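You operate a simulated robot arm through the tools that you are given. There is no shell and no other tool.

The job below is to be done with a simulated robot arm. You get a single attempt, and the scene is never put back.

JOB
Volume to LO, dock off, both docked headset packs into the yellow tray.
Fine: the teal and the grey pack stand upright in the tray; leave the dial, the LINK button and the third pack alone. Set down upright: what you pick out.

Only the result counts: the job must be done as asked and must still hold three seconds after the hand-in. Knocking over, shifting, dropping, spilling or breaking anything else fails it.

ROBOT AND FRAMES
A 6-joint arm with a two-finger parallel gripper, fixed in place. Base frame: the origin is at the foot of the arm, x ahead of it, y to its left, z up. Readings come in m, rad, newtons and seconds.
With the tool pointing down near the work surface it reaches from about 0.24 to 0.64 m from the base axis. Its first joint turns from -1.152 to 1.152 rad. Payload 2.7 kg.
The TCP is the grasp point between the finger pads, 0.023 m short of the fingertips. In the tool frame z runs along the fingers and y along their closing line. Largest opening 0.094 m; finger width 0.038, thickness 0.01; the body of the gripper, 0.054 by 0.096 m, starts 0.039 m behind the TCP.
Orientation is told as [roll, pitch, yaw] about the base's x, y, z axes, in that order, counted from this pose: with the fingers straight down and closing along the base's y, the tool's x points along the base's -x, its y along +y and its z along -z.

CONTROLS
- The arm moves only by the tool move_arm. Its argument "deltas" is a list of rows, each a list of 7 numbers: the shift along the tool's x, y, z in mm, then the turn, a rotation vector about the tool's x, y, z in rad, then the finger opening in mm, from 0 to 94. In form: [[x, y, z, rx, ry, rz, claw], ...]. A call has 1 to 20 rows; each row shifts and turns the commanded pose from where the row before left it, along the tool's axes as they then stand. Rows are played at 5 a second. More than 0.05 m and 0.15 rad between two rows, or a gripper value outside its range, and nothing of the call is played. A pose out of reach is approached as far as the arm can. The call stops where the force on the tool passes 40 N (or 10 N more than at its start, if that is more) or the arm is blocked; 0.2 s more then pass. The fingers move at their own pace (about 0.045 m/s each) and stop on an object; they squeeze with about 32 N. The grip force told is the motor's: it shows also when the fingers shut on nothing. Time passes only in rows, and 0.2 s behind the last, so rows that do not move let the fingers close. The reply holds the time, the measured pose of the TCP, the force on the tool along the base axes, the opening and the grip force, in the units named above and with some noise, with the torque about the TCP (base axes, N m) and any sound that the robot's microphone picked up.
- Cameras (640 x 400 px; columns grow to the right, rows downward): "scene" is fixed at [0.0868, -0.4327, 1.4302]; the picture's right is [0.77, -0.64, 0.00], its down [-0.30, -0.36, -0.88] and it looks along [0.56, 0.68, -0.47] (base axes); focal length 326 px, centre (320, 200). "wrist" rides on the gripper at [0.086, 0.016, -0.074] in the tool frame; the picture's right is [-0.18, 0.98, 0.00], its down [-0.58, -0.11, -0.81] and it looks along [-0.79, -0.15, 0.59] (tool axes); focal length 243 px, centre (320, 200). There is no depth. A picture from a camera that has moved, and an enlarged one, comes with that camera's place and axes in the base frame and with its lens. The place of the scene camera against the robot may be out by one fixed shift of up to 0.025 m in any direction.
- snapshot(camera): a new picture of that camera. The clock stands still meanwhile.
- close_up(camera, box): a new picture of the part [left, top, right, bottom] of that camera's present view, enlarged. The clock stands still meanwhile.
- close_job(): hands the job in; it is judged then, once.

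Nothing tells you positions but the pictures and the camera data. Unless the task says otherwise, let go and move clear before handing in.

The tools are called after "Call:" by a JSON object that holds its "method" and its "body". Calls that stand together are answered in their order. move_arm: Moves the arm, as the interface text tells. Its arguments: {"type":"object","properties":{"deltas":{"type":"array","items":{"type":"array","items":{"type":"number"}}}},"required":["deltas"]} The other tools are called the same way: snapshot (camera) takes a picture; close_up (camera, box) takes an enlarged picture of a part of a camera's view; close_job () hands the job in.

At the start:

```text
clock: 0.0
tcp_pos: [0.4128, 0.0939, 1.2155]
ee_rot: [0.001, 0.002, 0.0]
force: [-0.1, 0.1, 0.0]
wrist_torque: [-0.01, -0.01, -0.01]
gripper_width: 0.094
grasp_force: 0.0
```

scene: 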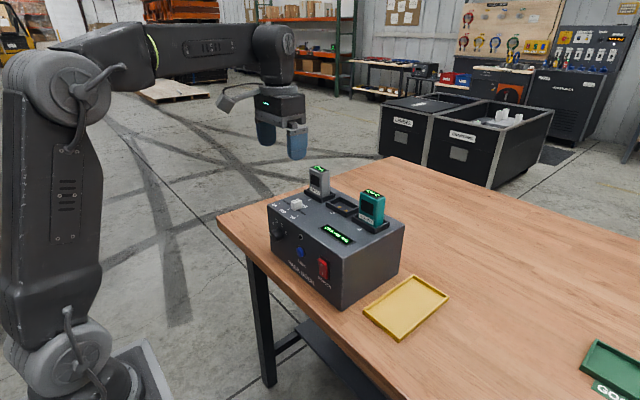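
wrist: 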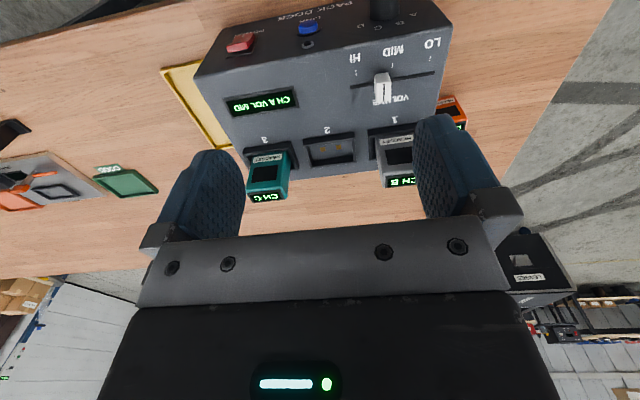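

I see a dock box with a teal and a grey pack standing in it, a volume slider on top (HI/MID/LO), a red power switch and a blue LINK button on the front, and a yellow tray beside it. I'll look closer before I move anything.

Call:
{"method": "close_up", "body": {"camera": "scene", "box": [240, 140, 460, 350]}}

Call:
{"method": "close_up", "body": {"camera": "wrist", "box": [160, 0, 480, 200]}}

Call:
{"method": "close_up", "body": {"camera": "scene", "box": [260, 160, 400, 250]}}

```text
1.90 times, centred on (350, 245) of scene
camera zoom: at [0.0868, -0.4327, 1.4302], right [0.77, -0.64, 0.0], down [-0.3, -0.36, -0.88], along [0.56, 0.68, -0.47], focal length 621 px, centre (263, 114)
```

zoom: 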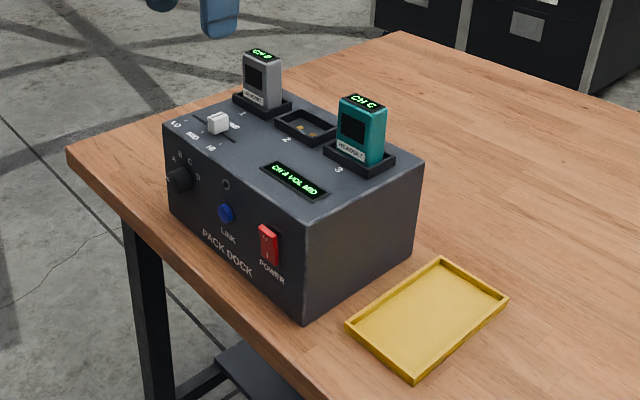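

```text
2.00 times, centred on (320, 100) of wrist
camera zoom: at [0.3275, 0.111, 1.29], right [0.18, 0.98, 0.0], down [0.58, -0.11, 0.81], along [0.79, -0.15, -0.59], focal length 485 px, centre (320, 400)
```

zoom: 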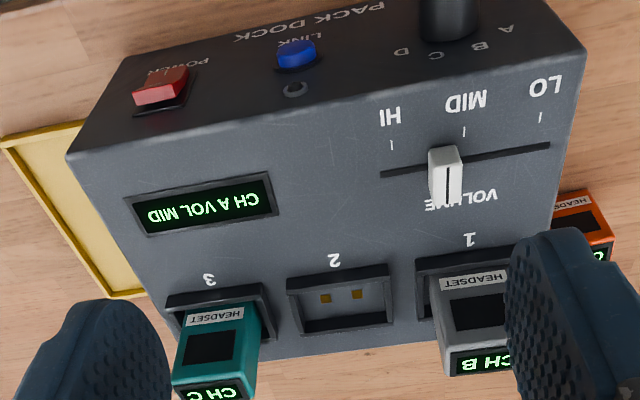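

```text
4.44 times, centred on (330, 205) of scene
camera zoom: at [0.0868, -0.4327, 1.4302], right [0.77, -0.64, 0.0], down [-0.3, -0.36, -0.88], along [0.56, 0.68, -0.47], focal length 1448 px, centre (276, 178)
```

zoom: 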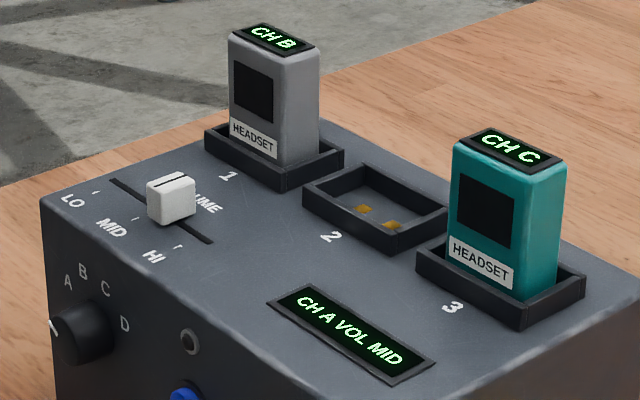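

The dock's front panel faces the arm, and the wrist picture is upside down. I'll shift sideways at this safe height to triangulate positions with the wrist camera alone.

Call:
{"method": "move_arm", "body": {"deltas": [[0, -40, 0, 0, 0, 0, 94], [0, -40, 0, 0, 0, 0, 94], [0, -40, 0, 0, 0, 0, 94], [0, -40, 0, 0, 0, 0, 94], [0, 0, 0, 0, 0, 0, 94]]}}

Call:
{"method": "snapshot", "body": {"camera": "wrist"}}

Call:
{"method": "close_up", "body": {"camera": "wrist", "box": [280, 0, 600, 200]}}

Call:
{"method": "snapshot", "body": {"camera": "scene"}}

```text
clock: 1.2
tcp_pos: [0.4142, -0.0659, 1.2156]
ee_rot: [0.001, -0.001, 0.001]
force: [-0.3, 0.2, 0.5]
wrist_torque: [0.03, 0.01, 0.01]
gripper_width: 0.0941
grasp_force: 0.1
```

```text
taken
camera wrist: at [0.328, -0.0494, 1.2902], right [0.18, 0.98, 0.0], down [0.58, -0.11, 0.81], along [0.79, -0.15, -0.59], focal length 243 px, centre (320, 200)
```

wrist: 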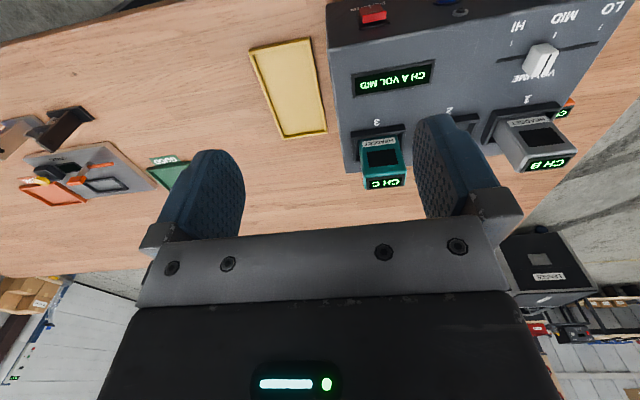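

```text
2.00 times, centred on (440, 100) of wrist
camera zoom: at [0.328, -0.0494, 1.2902], right [0.18, 0.98, 0.0], down [0.58, -0.11, 0.81], along [0.79, -0.15, -0.59], focal length 485 px, centre (80, 400)
```

zoom: 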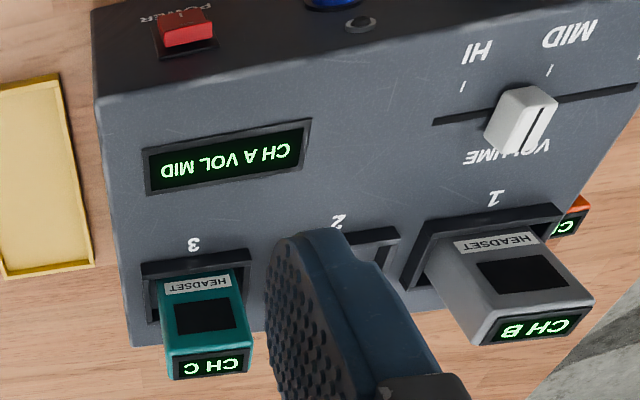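

```text
taken
```

scene: 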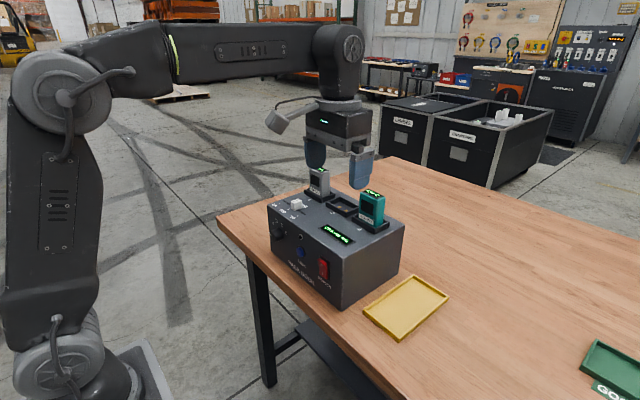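

The dock top is at about z=1.004, with x from 0.444 to 0.641 and y from -0.062 to 0.226. The slots are at y=-0.014, 0.081 and 0.175, at x≈0.585. The tray covers x 0.47–0.644 and y -0.19 to -0.092, with its rim at z≈0.884. Next I'll zoom in on the power switch and the slider.

Call:
{"method": "close_up", "body": {"camera": "scene", "box": [300, 245, 350, 290]}}

Call:
{"method": "close_up", "body": {"camera": "scene", "box": [260, 185, 330, 235]}}

Call:
{"method": "close_up", "body": {"camera": "scene", "box": [300, 160, 400, 235]}}

Call:
{"method": "close_up", "body": {"camera": "wrist", "box": [330, 0, 420, 60]}}

```text
8.89 times, centred on (325, 268) of scene
camera zoom: at [0.0868, -0.4327, 1.4302], right [0.77, -0.64, 0.0], down [-0.3, -0.36, -0.88], along [0.56, 0.68, -0.47], focal length 2896 px, centre (276, -400)
```

zoom: 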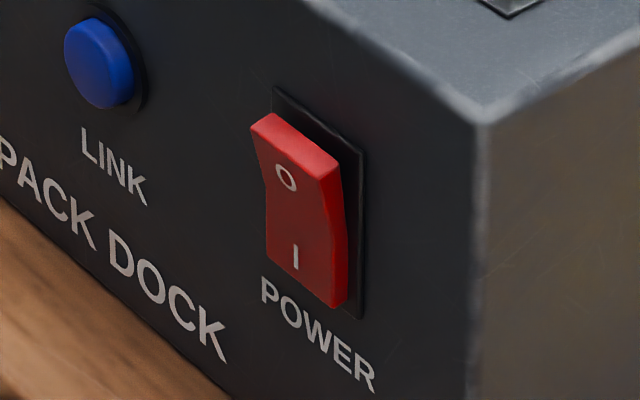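

```text
8.00 times, centred on (295, 210) of scene
camera zoom: at [0.0868, -0.4327, 1.4302], right [0.77, -0.64, 0.0], down [-0.3, -0.36, -0.88], along [0.56, 0.68, -0.47], focal length 2607 px, centre (520, 120)
```

zoom: 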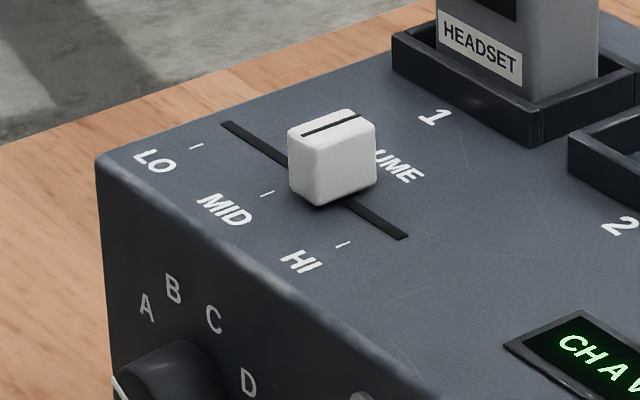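

```text
5.33 times, centred on (350, 198) of scene
camera zoom: at [0.0868, -0.4327, 1.4302], right [0.77, -0.64, 0.0], down [-0.3, -0.36, -0.88], along [0.56, 0.68, -0.47], focal length 1738 px, centre (160, 213)
```

zoom: 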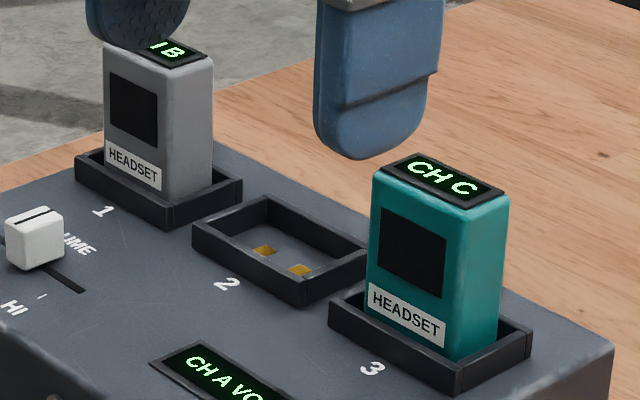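

```text
6.67 times, centred on (375, 30) of wrist
camera zoom: at [0.328, -0.0494, 1.2902], right [0.18, 0.98, 0.0], down [0.58, -0.11, 0.81], along [0.79, -0.15, -0.59], focal length 1618 px, centre (-47, 1333)
```

zoom: 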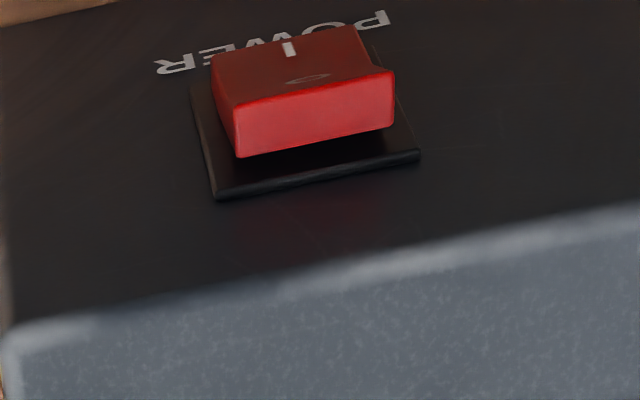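

The rocker's top "O" half sticks out, so the dock is on, and pressing the top half switches it off. The packs look roughly 0.052 wide and 0.028 deep, with tops at z≈1.083. I'll do the volume first, so I'm going above the slider knob to measure it.

Call:
{"method": "move_arm", "body": {"deltas": [[-15, 45, 0, 0, 0, 0, 94], [-15, 45, 0, 0, 0, 0, 94], [-15, 45, 0, 0, 0, 0, 94], [-15, 45, 0, 0, 0, 0, 94], [-14, 46, 0, 0, 0, 0, 94], [0, 0, 28, 0, 0, 0, 94], [0, 0, 28, 0, 0, 0, 94], [0, 0, 28, 0, 0, 0, 94], [0, 0, 0, 0, 0, 0, 94]]}}

Call:
{"method": "snapshot", "body": {"camera": "wrist"}}

Call:
{"method": "close_up", "body": {"camera": "wrist", "box": [220, 40, 460, 190]}}

```text
clock: 3.2
tcp_pos: [0.4871, 0.1599, 1.1305]
ee_rot: [0.0, -0.001, -0.001]
force: [-0.7, -0.1, -0.3]
wrist_torque: [-0.02, 0.0, 0.02]
gripper_width: 0.0942
grasp_force: 0.1
```

```text
taken
camera wrist: at [0.4015, 0.177, 1.2053], right [0.18, 0.98, 0.0], down [0.58, -0.11, 0.81], along [0.79, -0.15, -0.59], focal length 243 px, centre (320, 200)
```

wrist: 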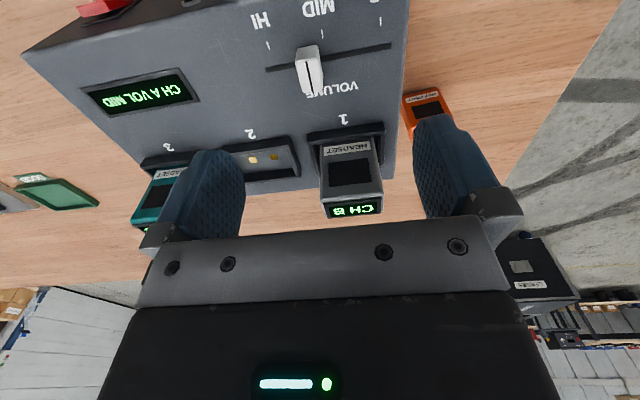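

```text
2.67 times, centred on (340, 115) of wrist
camera zoom: at [0.4015, 0.177, 1.2053], right [0.18, 0.98, 0.0], down [0.58, -0.11, 0.81], along [0.79, -0.15, -0.59], focal length 647 px, centre (267, 427)
```

zoom: 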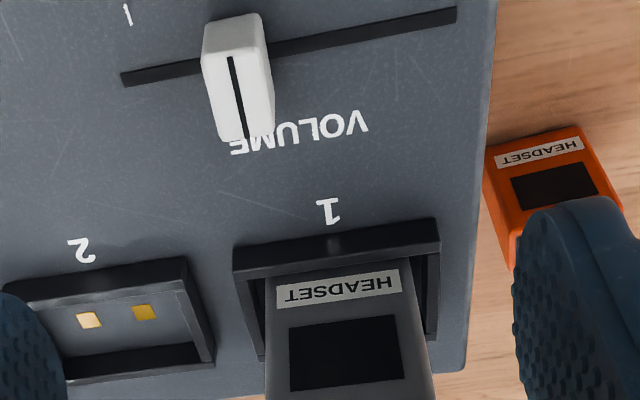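

The knob is at about (0.490, 0.152), about 18 mm wide, with its top at z≈1.022. The LO tick is at y≈0.208. I'll descend with the fingers straddling the knob and check before going all the way down.

Call:
{"method": "move_arm", "body": {"deltas": [[-3, -8, 0, 0, 0, 0, 50], [0, 0, 25, 0, 0, 0, 50], [0, 0, 25, 0, 0, 0, 50], [0, 0, 20, 0, 0, 0, 50], [0, 0, 0, 0, 0, 0, 50], [0, 0, 0, 0, 0, 0, 50]]}}

Call:
{"method": "snapshot", "body": {"camera": "wrist"}}

Call:
{"method": "snapshot", "body": {"camera": "scene"}}

```text
clock: 4.6
tcp_pos: [0.4901, 0.1523, 1.0599]
ee_rot: [-0.001, -0.001, 0.001]
force: [-0.4, -0.3, -0.4]
wrist_torque: [0.01, 0.02, -0.03]
gripper_width: 0.0499
grasp_force: 0.0
```

```text
taken
camera wrist: at [0.4039, 0.169, 1.1353], right [0.18, 0.98, 0.0], down [0.58, -0.11, 0.81], along [0.79, -0.15, -0.59], focal length 243 px, centre (320, 200)
```

wrist: 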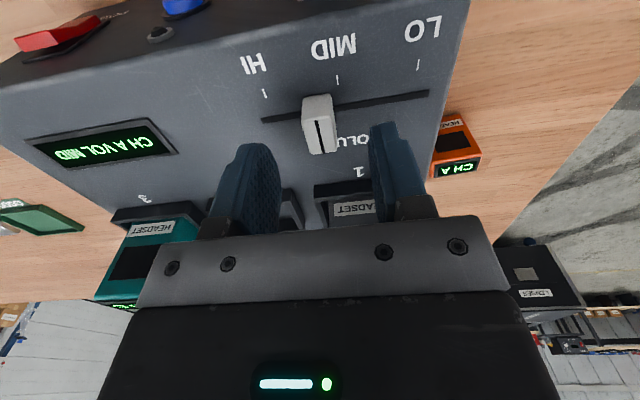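

```text
taken
```

scene: 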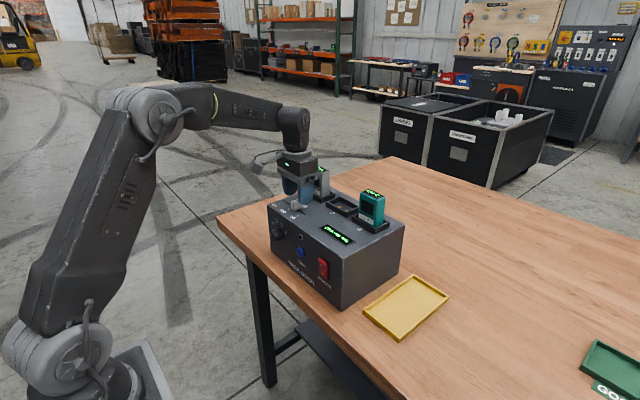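

The fingers straddle the knob cleanly and are centred on it. I'll go down to z≈1.032 and close on it.

Call:
{"method": "move_arm", "body": {"deltas": [[0, 0, 10, 0, 0, 0, 50], [0, 0, 10, 0, 0, 0, 50], [0, 0, 8, 0, 0, 0, 50], [0, 0, 0, 0, 0, 0, 50]]}}

Call:
{"method": "close_up", "body": {"camera": "wrist", "box": [180, 0, 480, 200]}}

Call:
{"method": "close_up", "body": {"camera": "scene", "box": [250, 150, 350, 225]}}

```text
clock: 5.6
tcp_pos: [0.4895, 0.1516, 1.0346]
ee_rot: [0.001, 0.0, -0.001]
force: [1.0, 0.7, 0.1]
wrist_torque: [0.01, 0.0, 0.01]
gripper_width: 0.0501
grasp_force: 0.1
```

```text
2.00 times, centred on (330, 100) of wrist
camera zoom: at [0.4038, 0.1691, 1.1077], right [0.18, 0.98, 0.0], down [0.58, -0.11, 0.81], along [0.79, -0.15, -0.59], focal length 485 px, centre (300, 400)
```

zoom: 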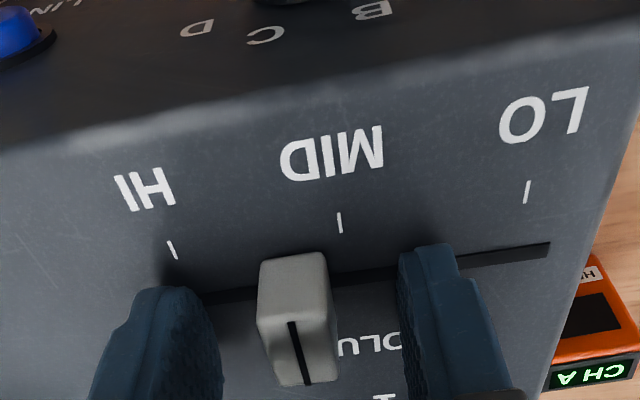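

```text
5.33 times, centred on (300, 188) of scene
camera zoom: at [0.0868, -0.4327, 1.4302], right [0.77, -0.64, 0.0], down [-0.3, -0.36, -0.88], along [0.56, 0.68, -0.47], focal length 1738 px, centre (427, 267)
```

zoom: 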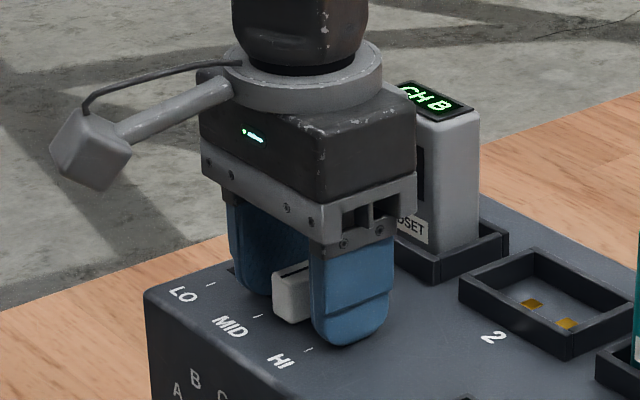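

The knob sits between the fingers. I'll close on it.

Call:
{"method": "move_arm", "body": {"deltas": [[0, 0, 0, 0, 0, 0, 30], [0, 0, 0, 0, 0, 0, 22], [0, 0, 0, 0, 0, 0, 10], [0, 0, 0, 0, 0, 0, 10], [0, 0, 0, 0, 0, 0, 10]]}}

Call:
{"method": "close_up", "body": {"camera": "wrist", "box": [180, 0, 480, 200]}}

```text
clock: 6.8
tcp_pos: [0.4884, 0.1524, 1.0338]
ee_rot: [0.0, 0.001, 0.001]
force: [0.0, 0.5, -1.2]
wrist_torque: [0.02, -0.03, 0.0]
gripper_width: 0.0151
grasp_force: 44.6
```

```text
2.00 times, centred on (330, 100) of wrist
camera zoom: at [0.4037, 0.169, 1.1079], right [0.18, 0.98, 0.0], down [0.58, -0.11, 0.81], along [0.79, -0.15, -0.59], focal length 485 px, centre (300, 400)
```

zoom: 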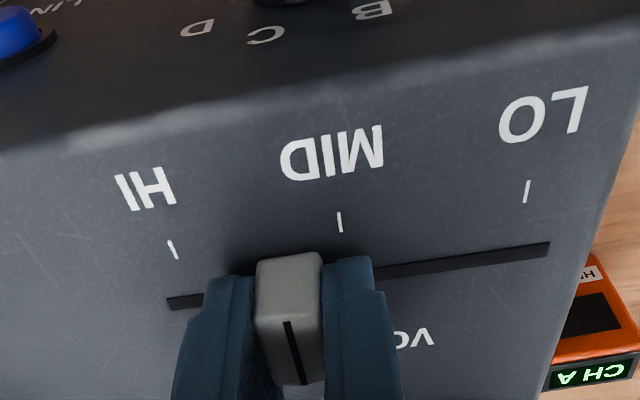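

I've gripped the knob, which is 15 mm wide. Now I'll slide it toward LO (+y), stopping 6 mm short to check.

Call:
{"method": "move_arm", "body": {"deltas": [[0, 10, 0, 0, 0, 0, 10], [0, 10, 0, 0, 0, 0, 10], [0, 10, 0, 0, 0, 0, 10], [0, 10, 0, 0, 0, 0, 10], [0, 10, 0, 0, 0, 0, 10], [0, 0, 0, 0, 0, 0, 10]]}}

Call:
{"method": "snapshot", "body": {"camera": "wrist"}}

Call:
{"method": "close_up", "body": {"camera": "scene", "box": [250, 170, 390, 255]}}

```text
clock: 8.2
tcp_pos: [0.49, 0.2013, 1.0339]
ee_rot: [0.002, 0.002, 0.0]
force: [-6.3, 0.1, 0.8]
wrist_torque: [0.01, 0.46, -0.04]
gripper_width: 0.0151
grasp_force: 45.0
```

```text
taken
camera wrist: at [0.4039, 0.2194, 1.108], right [0.18, 0.98, 0.0], down [0.58, -0.11, 0.81], along [0.79, -0.15, -0.59], focal length 243 px, centre (320, 200)
```

wrist: 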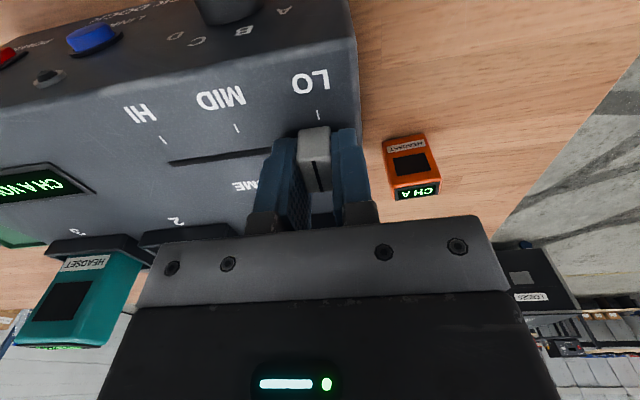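

```text
4.57 times, centred on (320, 212) of scene
camera zoom: at [0.0867, -0.4327, 1.4302], right [0.77, -0.64, 0.0], down [-0.3, -0.36, -0.88], along [0.56, 0.68, -0.47], focal length 1490 px, centre (320, 143)
```

zoom: 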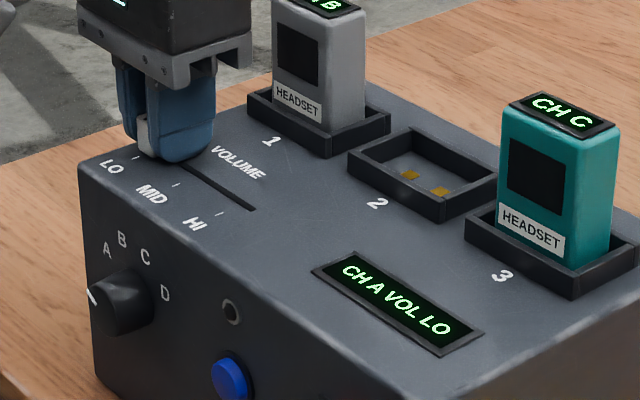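

The display now reads "VOL LO". I'll nudge the knob the last ~6 mm to centre it on the LO tick, then let go and look.

Call:
{"method": "move_arm", "body": {"deltas": [[0, 3, 0, 0, 0, 0, 10], [0, 3, 0, 0, 0, 0, 10], [0, 0, 0, 0, 0, 0, 10], [0, 0, 0, 0, 0, 0, 20], [0, 0, 0, 0, 0, 0, 32], [0, 0, 0, 0, 0, 0, 32], [0, 0, 0, 0, 0, 0, 32]]}}

Call:
{"method": "close_up", "body": {"camera": "wrist", "box": [180, 0, 480, 200]}}

Call:
{"method": "close_up", "body": {"camera": "scene", "box": [250, 170, 390, 255]}}

```text
clock: 9.8
tcp_pos: [0.491, 0.2078, 1.0335]
ee_rot: [0.0, -0.001, 0.001]
force: [-0.5, 0.3, -0.1]
wrist_torque: [0.03, 0.02, -0.03]
gripper_width: 0.0321
grasp_force: 0.1
```

```text
2.00 times, centred on (330, 100) of wrist
camera zoom: at [0.4046, 0.225, 1.1079], right [0.18, 0.98, 0.0], down [0.58, -0.11, 0.81], along [0.79, -0.15, -0.59], focal length 485 px, centre (300, 400)
```

zoom: 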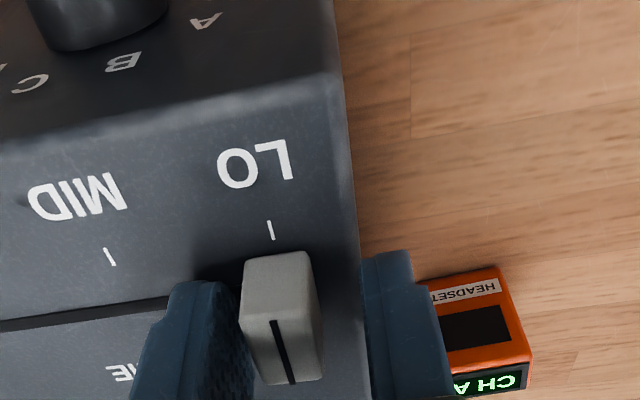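

```text
4.57 times, centred on (320, 212) of scene
camera zoom: at [0.0868, -0.4327, 1.4302], right [0.77, -0.64, 0.0], down [-0.3, -0.36, -0.88], along [0.56, 0.68, -0.47], focal length 1490 px, centre (320, 143)
```

zoom: 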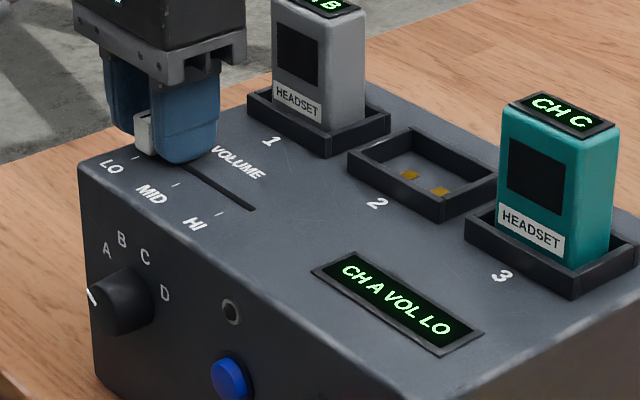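

The knob is on the LO tick. I'll retreat straight up, go to a point in front of the power switch, tilt the tool so the fingertips lead, and close the fingers.

Call:
{"method": "move_arm", "body": {"deltas": [[0, 0, -20, 0, 0, 0, 32], [0, 0, -35, 0, 0, 0, 32], [0, 0, -40, 0, 0, 0, 32], [0, 0, -25, 0, 0, 0, 32], [35, -45, 0, 0, 0, 0, 0], [35, -45, 0, 0, 0, 0, 0], [35, -45, 0, 0, 0, 0, 0], [35, -45, 0, 0, 0, 0, 0], [11, -35, 0, 0, 0, 0, 0], [0, 0, 0, 0, 0, 0, 0]]}}

Call:
{"method": "snapshot", "body": {"camera": "wrist"}}

Call:
{"method": "close_up", "body": {"camera": "scene", "box": [250, 170, 390, 255]}}

```text
refused: row 5 steps farther than a row can; nothing moved
```

```text
taken
camera wrist: at [0.4046, 0.225, 1.1079], right [0.18, 0.98, 0.0], down [0.58, -0.11, 0.81], along [0.79, -0.15, -0.59], focal length 243 px, centre (320, 200)
```

wrist: 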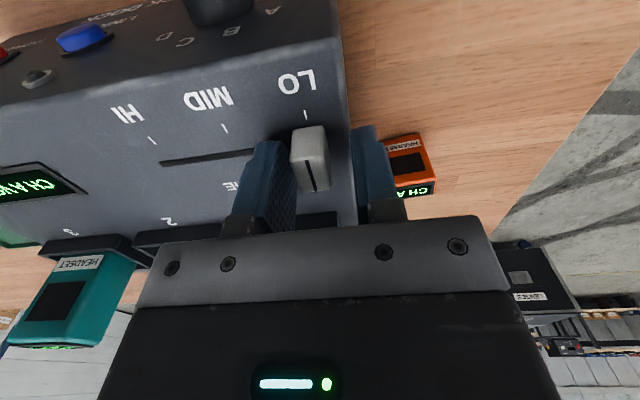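

```text
4.57 times, centred on (320, 212) of scene
camera zoom: at [0.0868, -0.4327, 1.4302], right [0.77, -0.64, 0.0], down [-0.3, -0.36, -0.88], along [0.56, 0.68, -0.47], focal length 1490 px, centre (320, 143)
```

zoom: 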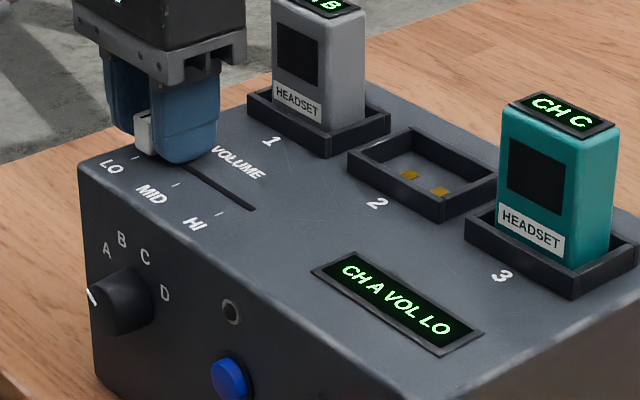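

The call was refused because a diagonal row was too long, and nothing moved. I'm resending it with shorter steps.

Call:
{"method": "move_arm", "body": {"deltas": [[0, 0, -20, 0, 0, 0, 32], [0, 0, -35, 0, 0, 0, 32], [0, 0, -40, 0, 0, 0, 32], [0, 0, -25, 0, 0, 0, 32], [25, -36, 0, 0, 0, 0, 0], [25, -36, 0, 0, 0, 0, 0], [25, -36, 0, 0, 0, 0, 0], [25, -36, 0, 0, 0, 0, 0], [25, -36, 0, 0, 0, 0, 0], [26, -35, 0, 0, 0, 0, 0], [0, 0, 0, 0, 0, 0, 0]]}}

Call:
{"method": "snapshot", "body": {"camera": "wrist"}}

Call:
{"method": "close_up", "body": {"camera": "scene", "box": [250, 170, 390, 255]}}

```text
clock: 12.2
tcp_pos: [0.3387, -0.0064, 1.1518]
ee_rot: [0.001, 0.001, 0.0]
force: [0.1, 0.1, -0.2]
wrist_torque: [0.02, 0.03, 0.02]
gripper_width: 0.0001
grasp_force: 32.1
```

```text
taken
camera wrist: at [0.2526, 0.0106, 1.2269], right [0.18, 0.98, 0.0], down [0.58, -0.11, 0.81], along [0.79, -0.15, -0.59], focal length 243 px, centre (320, 200)
```

wrist: 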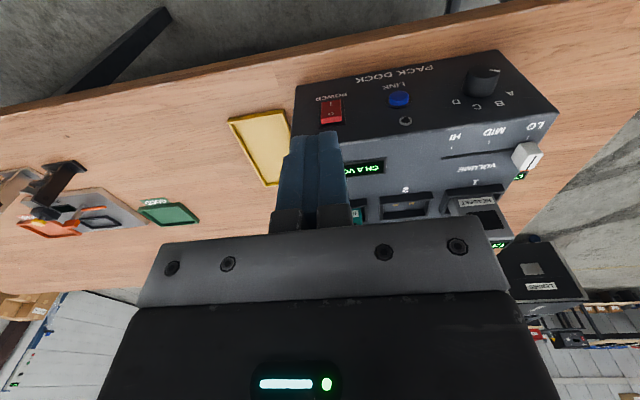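

```text
4.57 times, centred on (320, 212) of scene
camera zoom: at [0.0868, -0.4327, 1.4302], right [0.77, -0.64, 0.0], down [-0.3, -0.36, -0.88], along [0.56, 0.68, -0.47], focal length 1490 px, centre (320, 143)
```

zoom: 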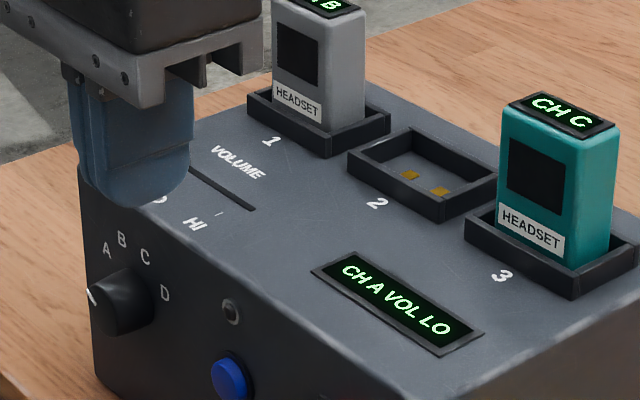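

From here the whole front panel is in view. I'll zoom in on the rocker to refine its position.

Call:
{"method": "close_up", "body": {"camera": "wrist", "box": [285, 65, 435, 155]}}

```text
4.27 times, centred on (360, 110) of wrist
camera zoom: at [0.2526, 0.0106, 1.2269], right [0.18, 0.98, 0.0], down [0.58, -0.11, 0.81], along [0.79, -0.15, -0.59], focal length 1035 px, centre (149, 584)
```

zoom: 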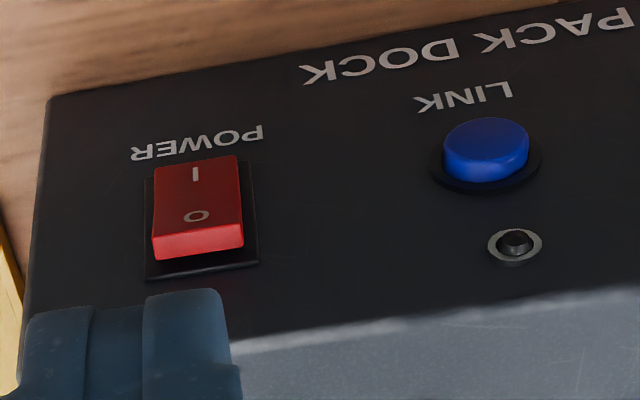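

I'll now tilt the tool by 0.6 rad so the fingertips point toward the panel, then look again.

Call:
{"method": "move_arm", "body": {"deltas": [[0, 0, 0, 0, -0.15, 0, 0], [0, 0, 0, 0, -0.15, 0, 0], [0, 0, 0, 0, -0.15, 0, 0], [0, 0, 0, 0, -0.15, 0, 0], [0, 0, 0, 0, 0, 0, 0]]}}

Call:
{"method": "snapshot", "body": {"camera": "wrist"}}

Call:
{"method": "snapshot", "body": {"camera": "scene"}}

```text
clock: 13.4
tcp_pos: [0.3395, -0.0073, 1.154]
ee_rot: [-0.001, -0.602, 0.0]
force: [-0.1, 0.0, -0.4]
wrist_torque: [0.01, -0.03, 0.01]
gripper_width: 0.0002
grasp_force: 32.3
```

```text
taken
camera wrist: at [0.2262, 0.0102, 1.166], right [0.15, 0.98, 0.1], down [0.02, -0.11, 0.99], along [0.99, -0.15, -0.04], focal length 243 px, centre (320, 200)
```

wrist: 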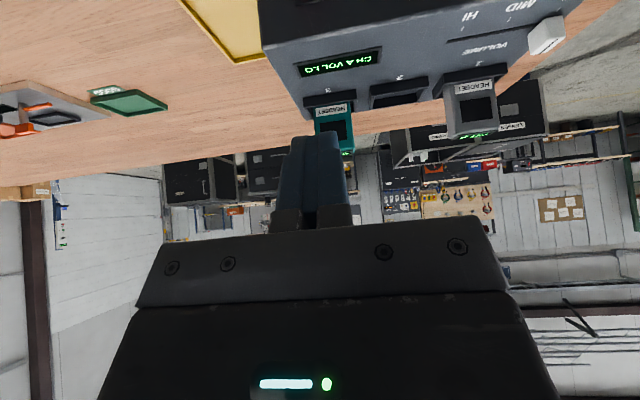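

```text
taken
```

scene: 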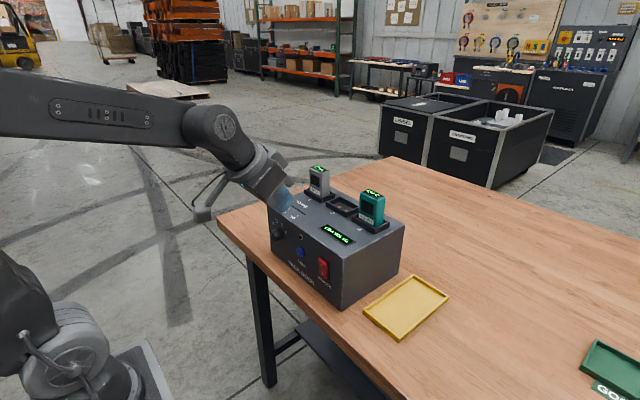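

The camera now looks nearly level. I'll lower straight down so I can see the panel head-on, staying well back from it.

Call:
{"method": "move_arm", "body": {"deltas": [[19.8, 0, 28.9, 0, 0, 0, 0], [19.8, 0, 28.9, 0, 0, 0, 0], [19.8, 0, 28.9, 0, 0, 0, 0], [19.8, 0, 28.9, 0, 0, 0, 0], [0, 0, 0, 0, 0, 0, 0]]}}

Call:
{"method": "snapshot", "body": {"camera": "wrist"}}

Call:
{"method": "snapshot", "body": {"camera": "scene"}}

```text
clock: 14.6
tcp_pos: [0.3414, -0.0105, 1.0153]
ee_rot: [0.005, -0.595, 0.0]
force: [-0.5, 0.1, -0.4]
wrist_torque: [0.0, 0.01, -0.04]
gripper_width: 0.0
grasp_force: 32.2
out of reach, approached as far as the arm can: row 4
```

```text
taken
camera wrist: at [0.2281, 0.0073, 1.0288], right [0.15, 0.98, 0.11], down [0.03, -0.11, 0.99], along [0.99, -0.15, -0.05], focal length 243 px, centre (320, 200)
```

wrist: 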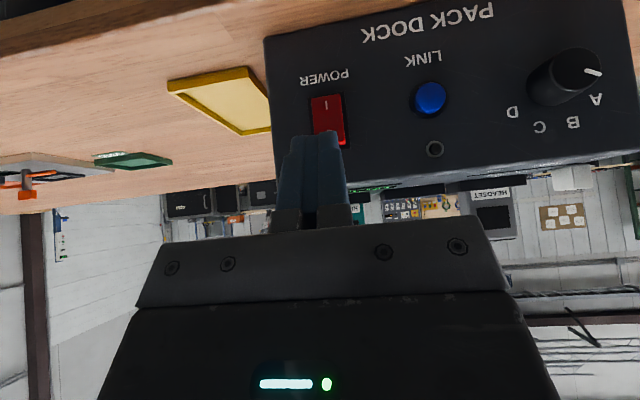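

```text
taken
```

scene: 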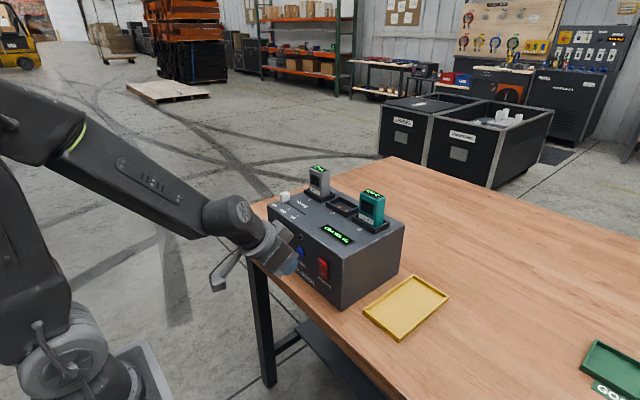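

The arm runs out of reach with this tilt so close to the base, so I'll use a smaller tilt. First I'll measure the rocker from this frontal view.

Call:
{"method": "close_up", "body": {"camera": "wrist", "box": [260, 20, 460, 200]}}

```text
2.22 times, centred on (360, 110) of wrist
camera zoom: at [0.2281, 0.0073, 1.0288], right [0.15, 0.98, 0.11], down [0.03, -0.11, 0.99], along [0.99, -0.15, -0.05], focal length 539 px, centre (231, 400)
```

zoom: 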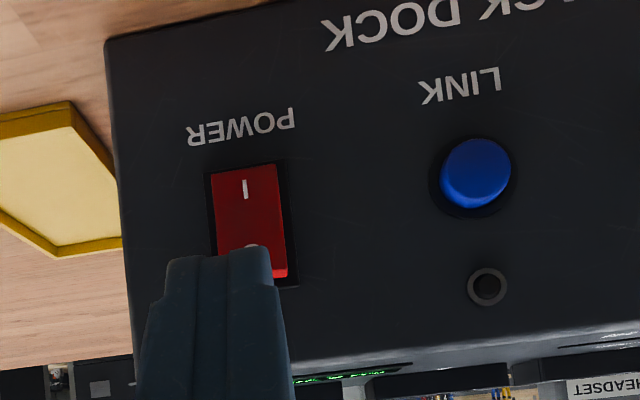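

The rocker centre is at y≈-0.0095 and it spans z≈0.924–0.967. I'll reduce the tilt to about 0.35 rad and move to a stand-off about 1 cm in front of its upper half.

Call:
{"method": "move_arm", "body": {"deltas": [[0, 0, 0, 0, 0.125, 0, 0], [0, 0, 0, 0, 0.125, 0, 0], [-12.2, 0, 23.4, 0, 0, 0, 0], [-12.2, 0, 23.4, 0, 0, 0, 0], [0, 0, 0, 0, 0, 0, 0]]}}

Call:
{"method": "snapshot", "body": {"camera": "wrist"}}

Call:
{"method": "close_up", "body": {"camera": "scene", "box": [250, 200, 390, 300]}}

```text
clock: 15.8
tcp_pos: [0.3805, -0.0094, 0.9805]
ee_rot: [0.0, -0.351, 0.0]
force: [-0.2, 0.3, -0.6]
wrist_torque: [0.01, -0.01, -0.01]
gripper_width: 0.0
grasp_force: 31.9
```

```text
taken
camera wrist: at [0.2739, 0.0079, 1.0205], right [0.17, 0.98, 0.06], down [0.27, -0.11, 0.96], along [0.95, -0.15, -0.28], focal length 243 px, centre (320, 200)
```

wrist: 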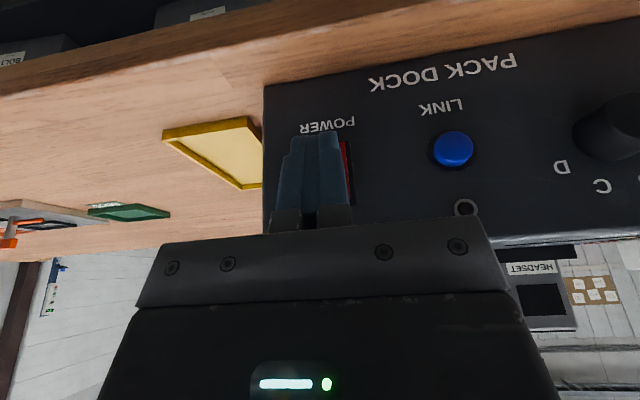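

```text
4.00 times, centred on (320, 250) of scene
camera zoom: at [0.0869, -0.4327, 1.4302], right [0.77, -0.64, 0.0], down [-0.3, -0.36, -0.88], along [0.56, 0.68, -0.47], focal length 1303 px, centre (320, 0)
```

zoom: 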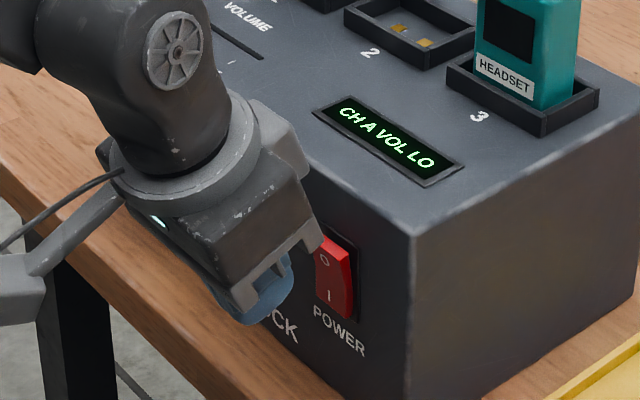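

I'm aligned in y with the rocker. I'll move to the stand-off at z≈0.962, then start pressing in +x in small steps.

Call:
{"method": "move_arm", "body": {"deltas": [[-6, 0, 12, 0, 0, 0, 0], [-6, 0, 12, 0, 0, 0, 0], [0, 0, 0, 0, 0, 0, 0], [-2.8, 0, 1.0, 0, 0, 0, 0], [-2.8, 0, 1.0, 0, 0, 0, 0], [0, 0, 0, 0, 0, 0, 0]]}}

Call:
{"method": "close_up", "body": {"camera": "wrist", "box": [240, 60, 440, 220]}}

Call:
{"method": "close_up", "body": {"camera": "scene", "box": [280, 225, 380, 300]}}

```text
clock: 17.2
tcp_pos: [0.405, -0.0075, 0.9614]
ee_rot: [0.002, -0.348, -0.003]
force: [-3.4, 0.6, 0.4]
wrist_torque: [0.03, 0.02, 0.01]
gripper_width: 0.0
grasp_force: 32.3
```

```text
2.50 times, centred on (340, 140) of wrist
camera zoom: at [0.2994, 0.0086, 1.002], right [0.17, 0.98, 0.06], down [0.27, -0.11, 0.96], along [0.95, -0.15, -0.29], focal length 606 px, centre (270, 350)
```

zoom: 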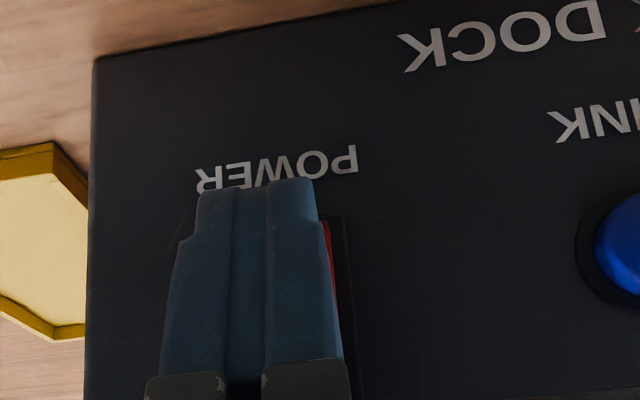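

```text
5.33 times, centred on (330, 262) of scene
camera zoom: at [0.0868, -0.4327, 1.4302], right [0.77, -0.64, 0.0], down [-0.3, -0.36, -0.88], along [0.56, 0.68, -0.47], focal length 1738 px, centre (267, -133)
```

zoom: 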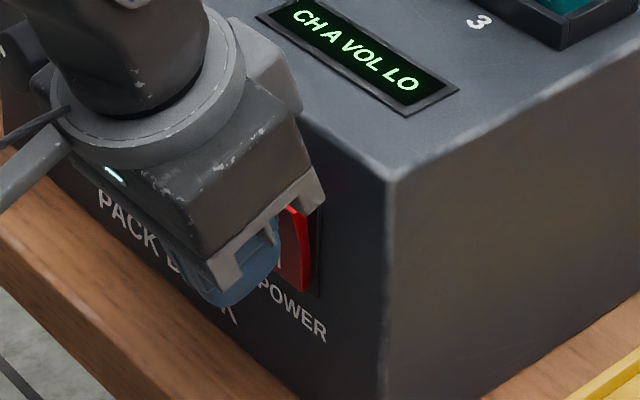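

There's light contact (-3.4 N). I'll keep pressing in 2 mm steps and watch the force.

Call:
{"method": "move_arm", "body": {"deltas": [[-1.9, 0, 0.7, 0, 0, 0, 0], [-1.9, 0, 0.7, 0, 0, 0, 0], [0, 0, 0, 0, 0, 0, 0]]}}

Call:
{"method": "close_up", "body": {"camera": "scene", "box": [280, 205, 380, 290]}}

```text
clock: 18.0
tcp_pos: [0.4066, -0.0076, 0.9608]
ee_rot: [-0.001, -0.339, 0.0]
force: [-33.3, 2.4, 7.6]
wrist_torque: [0.22, 0.35, 0.1]
gripper_width: 0.0
grasp_force: 32.4
```

```text
4.71 times, centred on (330, 248) of scene
camera zoom: at [0.0858, -0.4326, 1.4303], right [0.77, -0.64, 0.0], down [-0.3, -0.36, -0.88], along [0.56, 0.68, -0.47], focal length 1533 px, centre (273, -24)
```

zoom: 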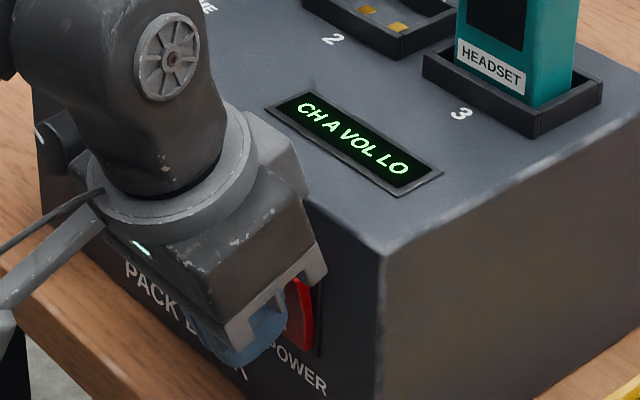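

The torque shows the contact is at the fingertip corner, about 15 mm below the TCP. That is near the rocker's pivot, which is why it doesn't tip. I'll back off, raise about 14 mm and press higher on the "O" half.

Call:
{"method": "move_arm", "body": {"deltas": [[9.4, 0, -3.4, 0, 0, 0, 0], [-4.8, -2, -13.1, 0, 0, 0, 0], [0, 0, 0, 0, 0, 0, 0], [-3.7, 0, 1.4, 0, 0, 0, 0], [-1.9, 0, 0.7, 0, 0, 0, 0], [0, 0, 0, 0, 0, 0, 0]]}}

Call:
{"method": "close_up", "body": {"camera": "scene", "box": [280, 205, 380, 290]}}

Call:
{"method": "close_up", "body": {"camera": "wrist", "box": [240, 60, 440, 220]}}

```text
clock: 19.4
tcp_pos: [0.4063, -0.0103, 0.9757]
ee_rot: [0.001, -0.35, -0.001]
force: [-1.3, 0.4, 0.5]
wrist_torque: [-0.02, 0.0, -0.01]
gripper_width: 0.0
grasp_force: 31.8
```

```text
4.71 times, centred on (330, 248) of scene
camera zoom: at [0.0868, -0.4327, 1.4302], right [0.77, -0.64, 0.0], down [-0.3, -0.36, -0.88], along [0.56, 0.68, -0.47], focal length 1533 px, centre (273, -24)
```

zoom: 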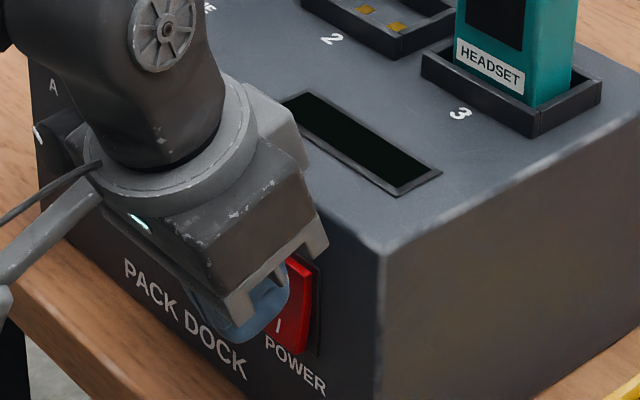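

```text
2.50 times, centred on (340, 140) of wrist
camera zoom: at [0.2997, 0.0065, 1.0159], right [0.17, 0.98, 0.06], down [0.27, -0.11, 0.96], along [0.95, -0.15, -0.28], focal length 606 px, centre (270, 350)
```

zoom: 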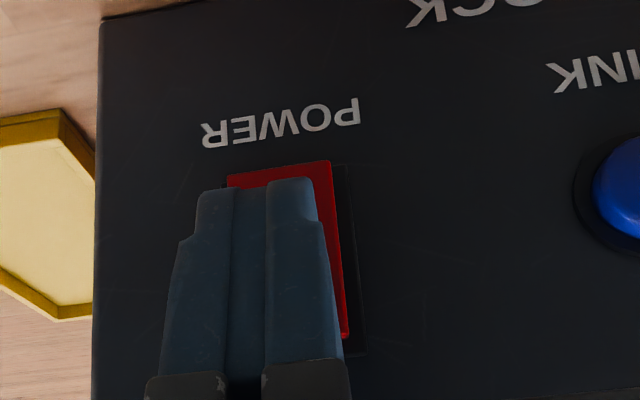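

The display went dark and the rocker flipped to off. I'll back away, rise, straighten the tool and verify.

Call:
{"method": "move_arm", "body": {"deltas": [[9.4, 0, -3.4, 0, 0, 0, 0], [18.8, 0, -6.8, 0, 0, 0, 0], [-15.4, 0, -42.3, 0, 0, 0, 0], [-15.4, 0, -42.3, 0, 0, 0, 0], [-15.4, 0, -42.3, 0, 0, 0, 0], [-15.4, 0, -42.3, 0, 0, 0, 0], [0, 0, 0, 0, 0.117, 0, 0], [0, 0, 0, 0, 0.117, 0, 0], [0, 0, 0, 0, 0.116, 0, 0], [0, 0, 0, 0, 0, 0, 0]]}}

Call:
{"method": "close_up", "body": {"camera": "scene", "box": [250, 170, 390, 255]}}

Call:
{"method": "close_up", "body": {"camera": "scene", "box": [300, 245, 350, 290]}}

Call:
{"method": "snapshot", "body": {"camera": "wrist"}}

Call:
{"method": "snapshot", "body": {"camera": "scene"}}

```text
clock: 21.6
tcp_pos: [0.3763, -0.0099, 1.1561]
ee_rot: [0.001, 0.002, 0.001]
force: [0.0, 0.1, 0.2]
wrist_torque: [-0.01, -0.02, 0.0]
gripper_width: 0.0
grasp_force: 32.2
```

```text
4.57 times, centred on (320, 212) of scene
camera zoom: at [0.0869, -0.4327, 1.4302], right [0.77, -0.64, 0.0], down [-0.3, -0.36, -0.88], along [0.56, 0.68, -0.47], focal length 1490 px, centre (320, 143)
```

zoom: 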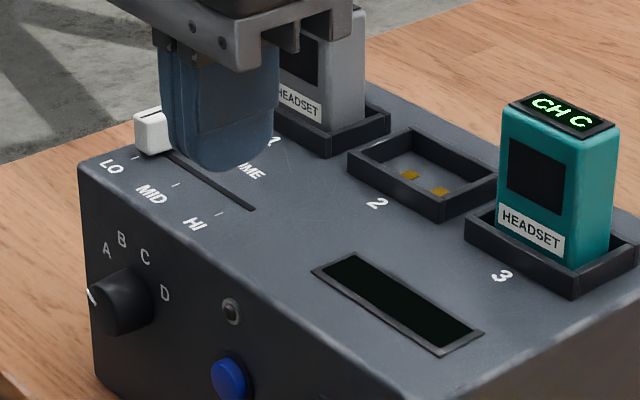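

```text
8.89 times, centred on (325, 268) of scene
camera zoom: at [0.0869, -0.4327, 1.4302], right [0.77, -0.64, 0.0], down [-0.3, -0.36, -0.88], along [0.56, 0.68, -0.47], focal length 2896 px, centre (276, -400)
```

zoom: 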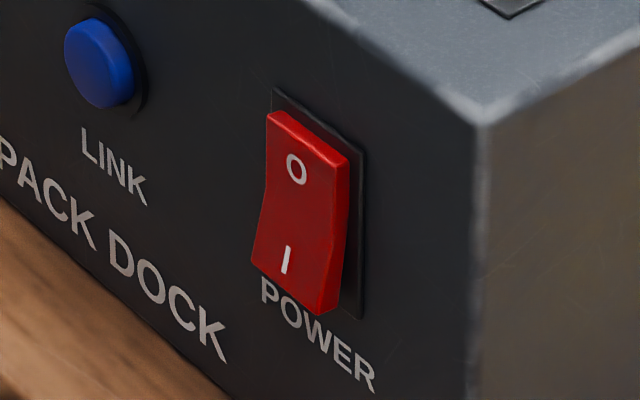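

```text
taken
camera wrist: at [0.2896, 0.0063, 1.2308], right [0.18, 0.98, 0.0], down [0.58, -0.11, 0.81], along [0.79, -0.15, -0.59], focal length 243 px, centre (320, 200)
```

wrist: 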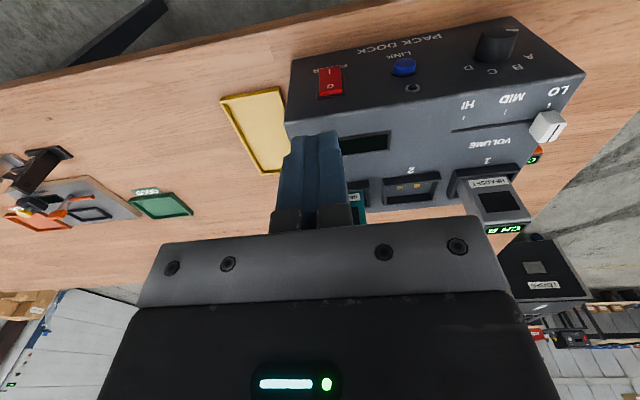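

```text
taken
```

scene: 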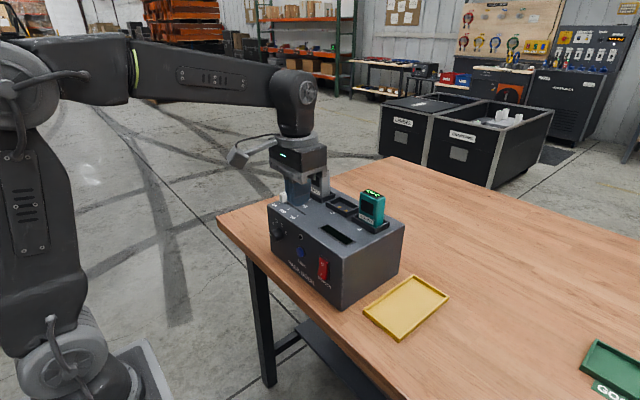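

The dock is off with O pressed in, the volume is at LO, and the dial and LINK are unchanged. Next is the teal pack: I'll open up and move nearer to measure it.

Call:
{"method": "move_arm", "body": {"deltas": [[-30, 0, 0, 0, 0, 0, 94], [-30, 0, 0, 0, 0, 0, 94], [-30, -2, 0, 0, 0, 0, 94], [-34, -2, 0, 0, 0, 0, 94], [0, 0, 0, 0, 0, 0, 94], [0, 0, 0, 0, 0, 0, 94]]}}

Call:
{"method": "snapshot", "body": {"camera": "wrist"}}

Call:
{"method": "close_up", "body": {"camera": "wrist", "box": [220, 50, 420, 230]}}

```text
clock: 23.0
tcp_pos: [0.4973, -0.0149, 1.1565]
ee_rot: [0.0, 0.001, -0.001]
force: [0.5, 0.2, 0.0]
wrist_torque: [0.0, -0.05, 0.0]
gripper_width: 0.0941
grasp_force: 0.0
```

```text
taken
camera wrist: at [0.413, 0.0028, 1.2309], right [0.18, 0.98, 0.0], down [0.58, -0.11, 0.81], along [0.79, -0.15, -0.59], focal length 243 px, centre (320, 200)
```

wrist: 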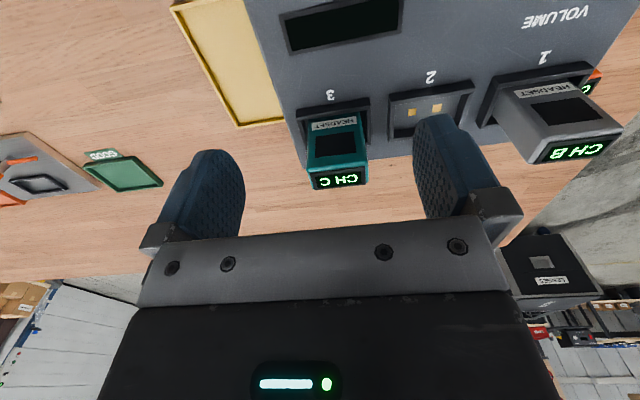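

```text
2.22 times, centred on (320, 140) of wrist
camera zoom: at [0.413, 0.0028, 1.2309], right [0.18, 0.98, 0.0], down [0.58, -0.11, 0.81], along [0.79, -0.15, -0.59], focal length 539 px, centre (320, 333)
```

zoom: 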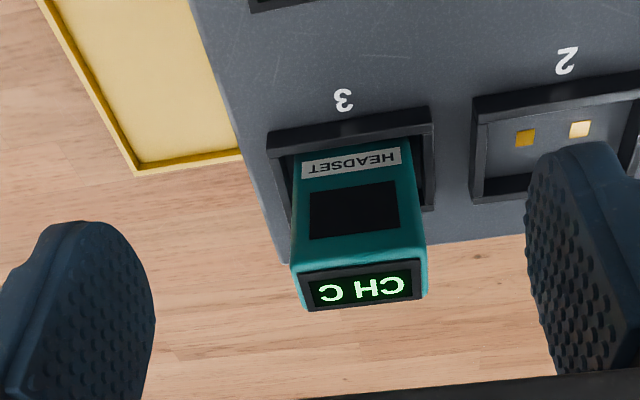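

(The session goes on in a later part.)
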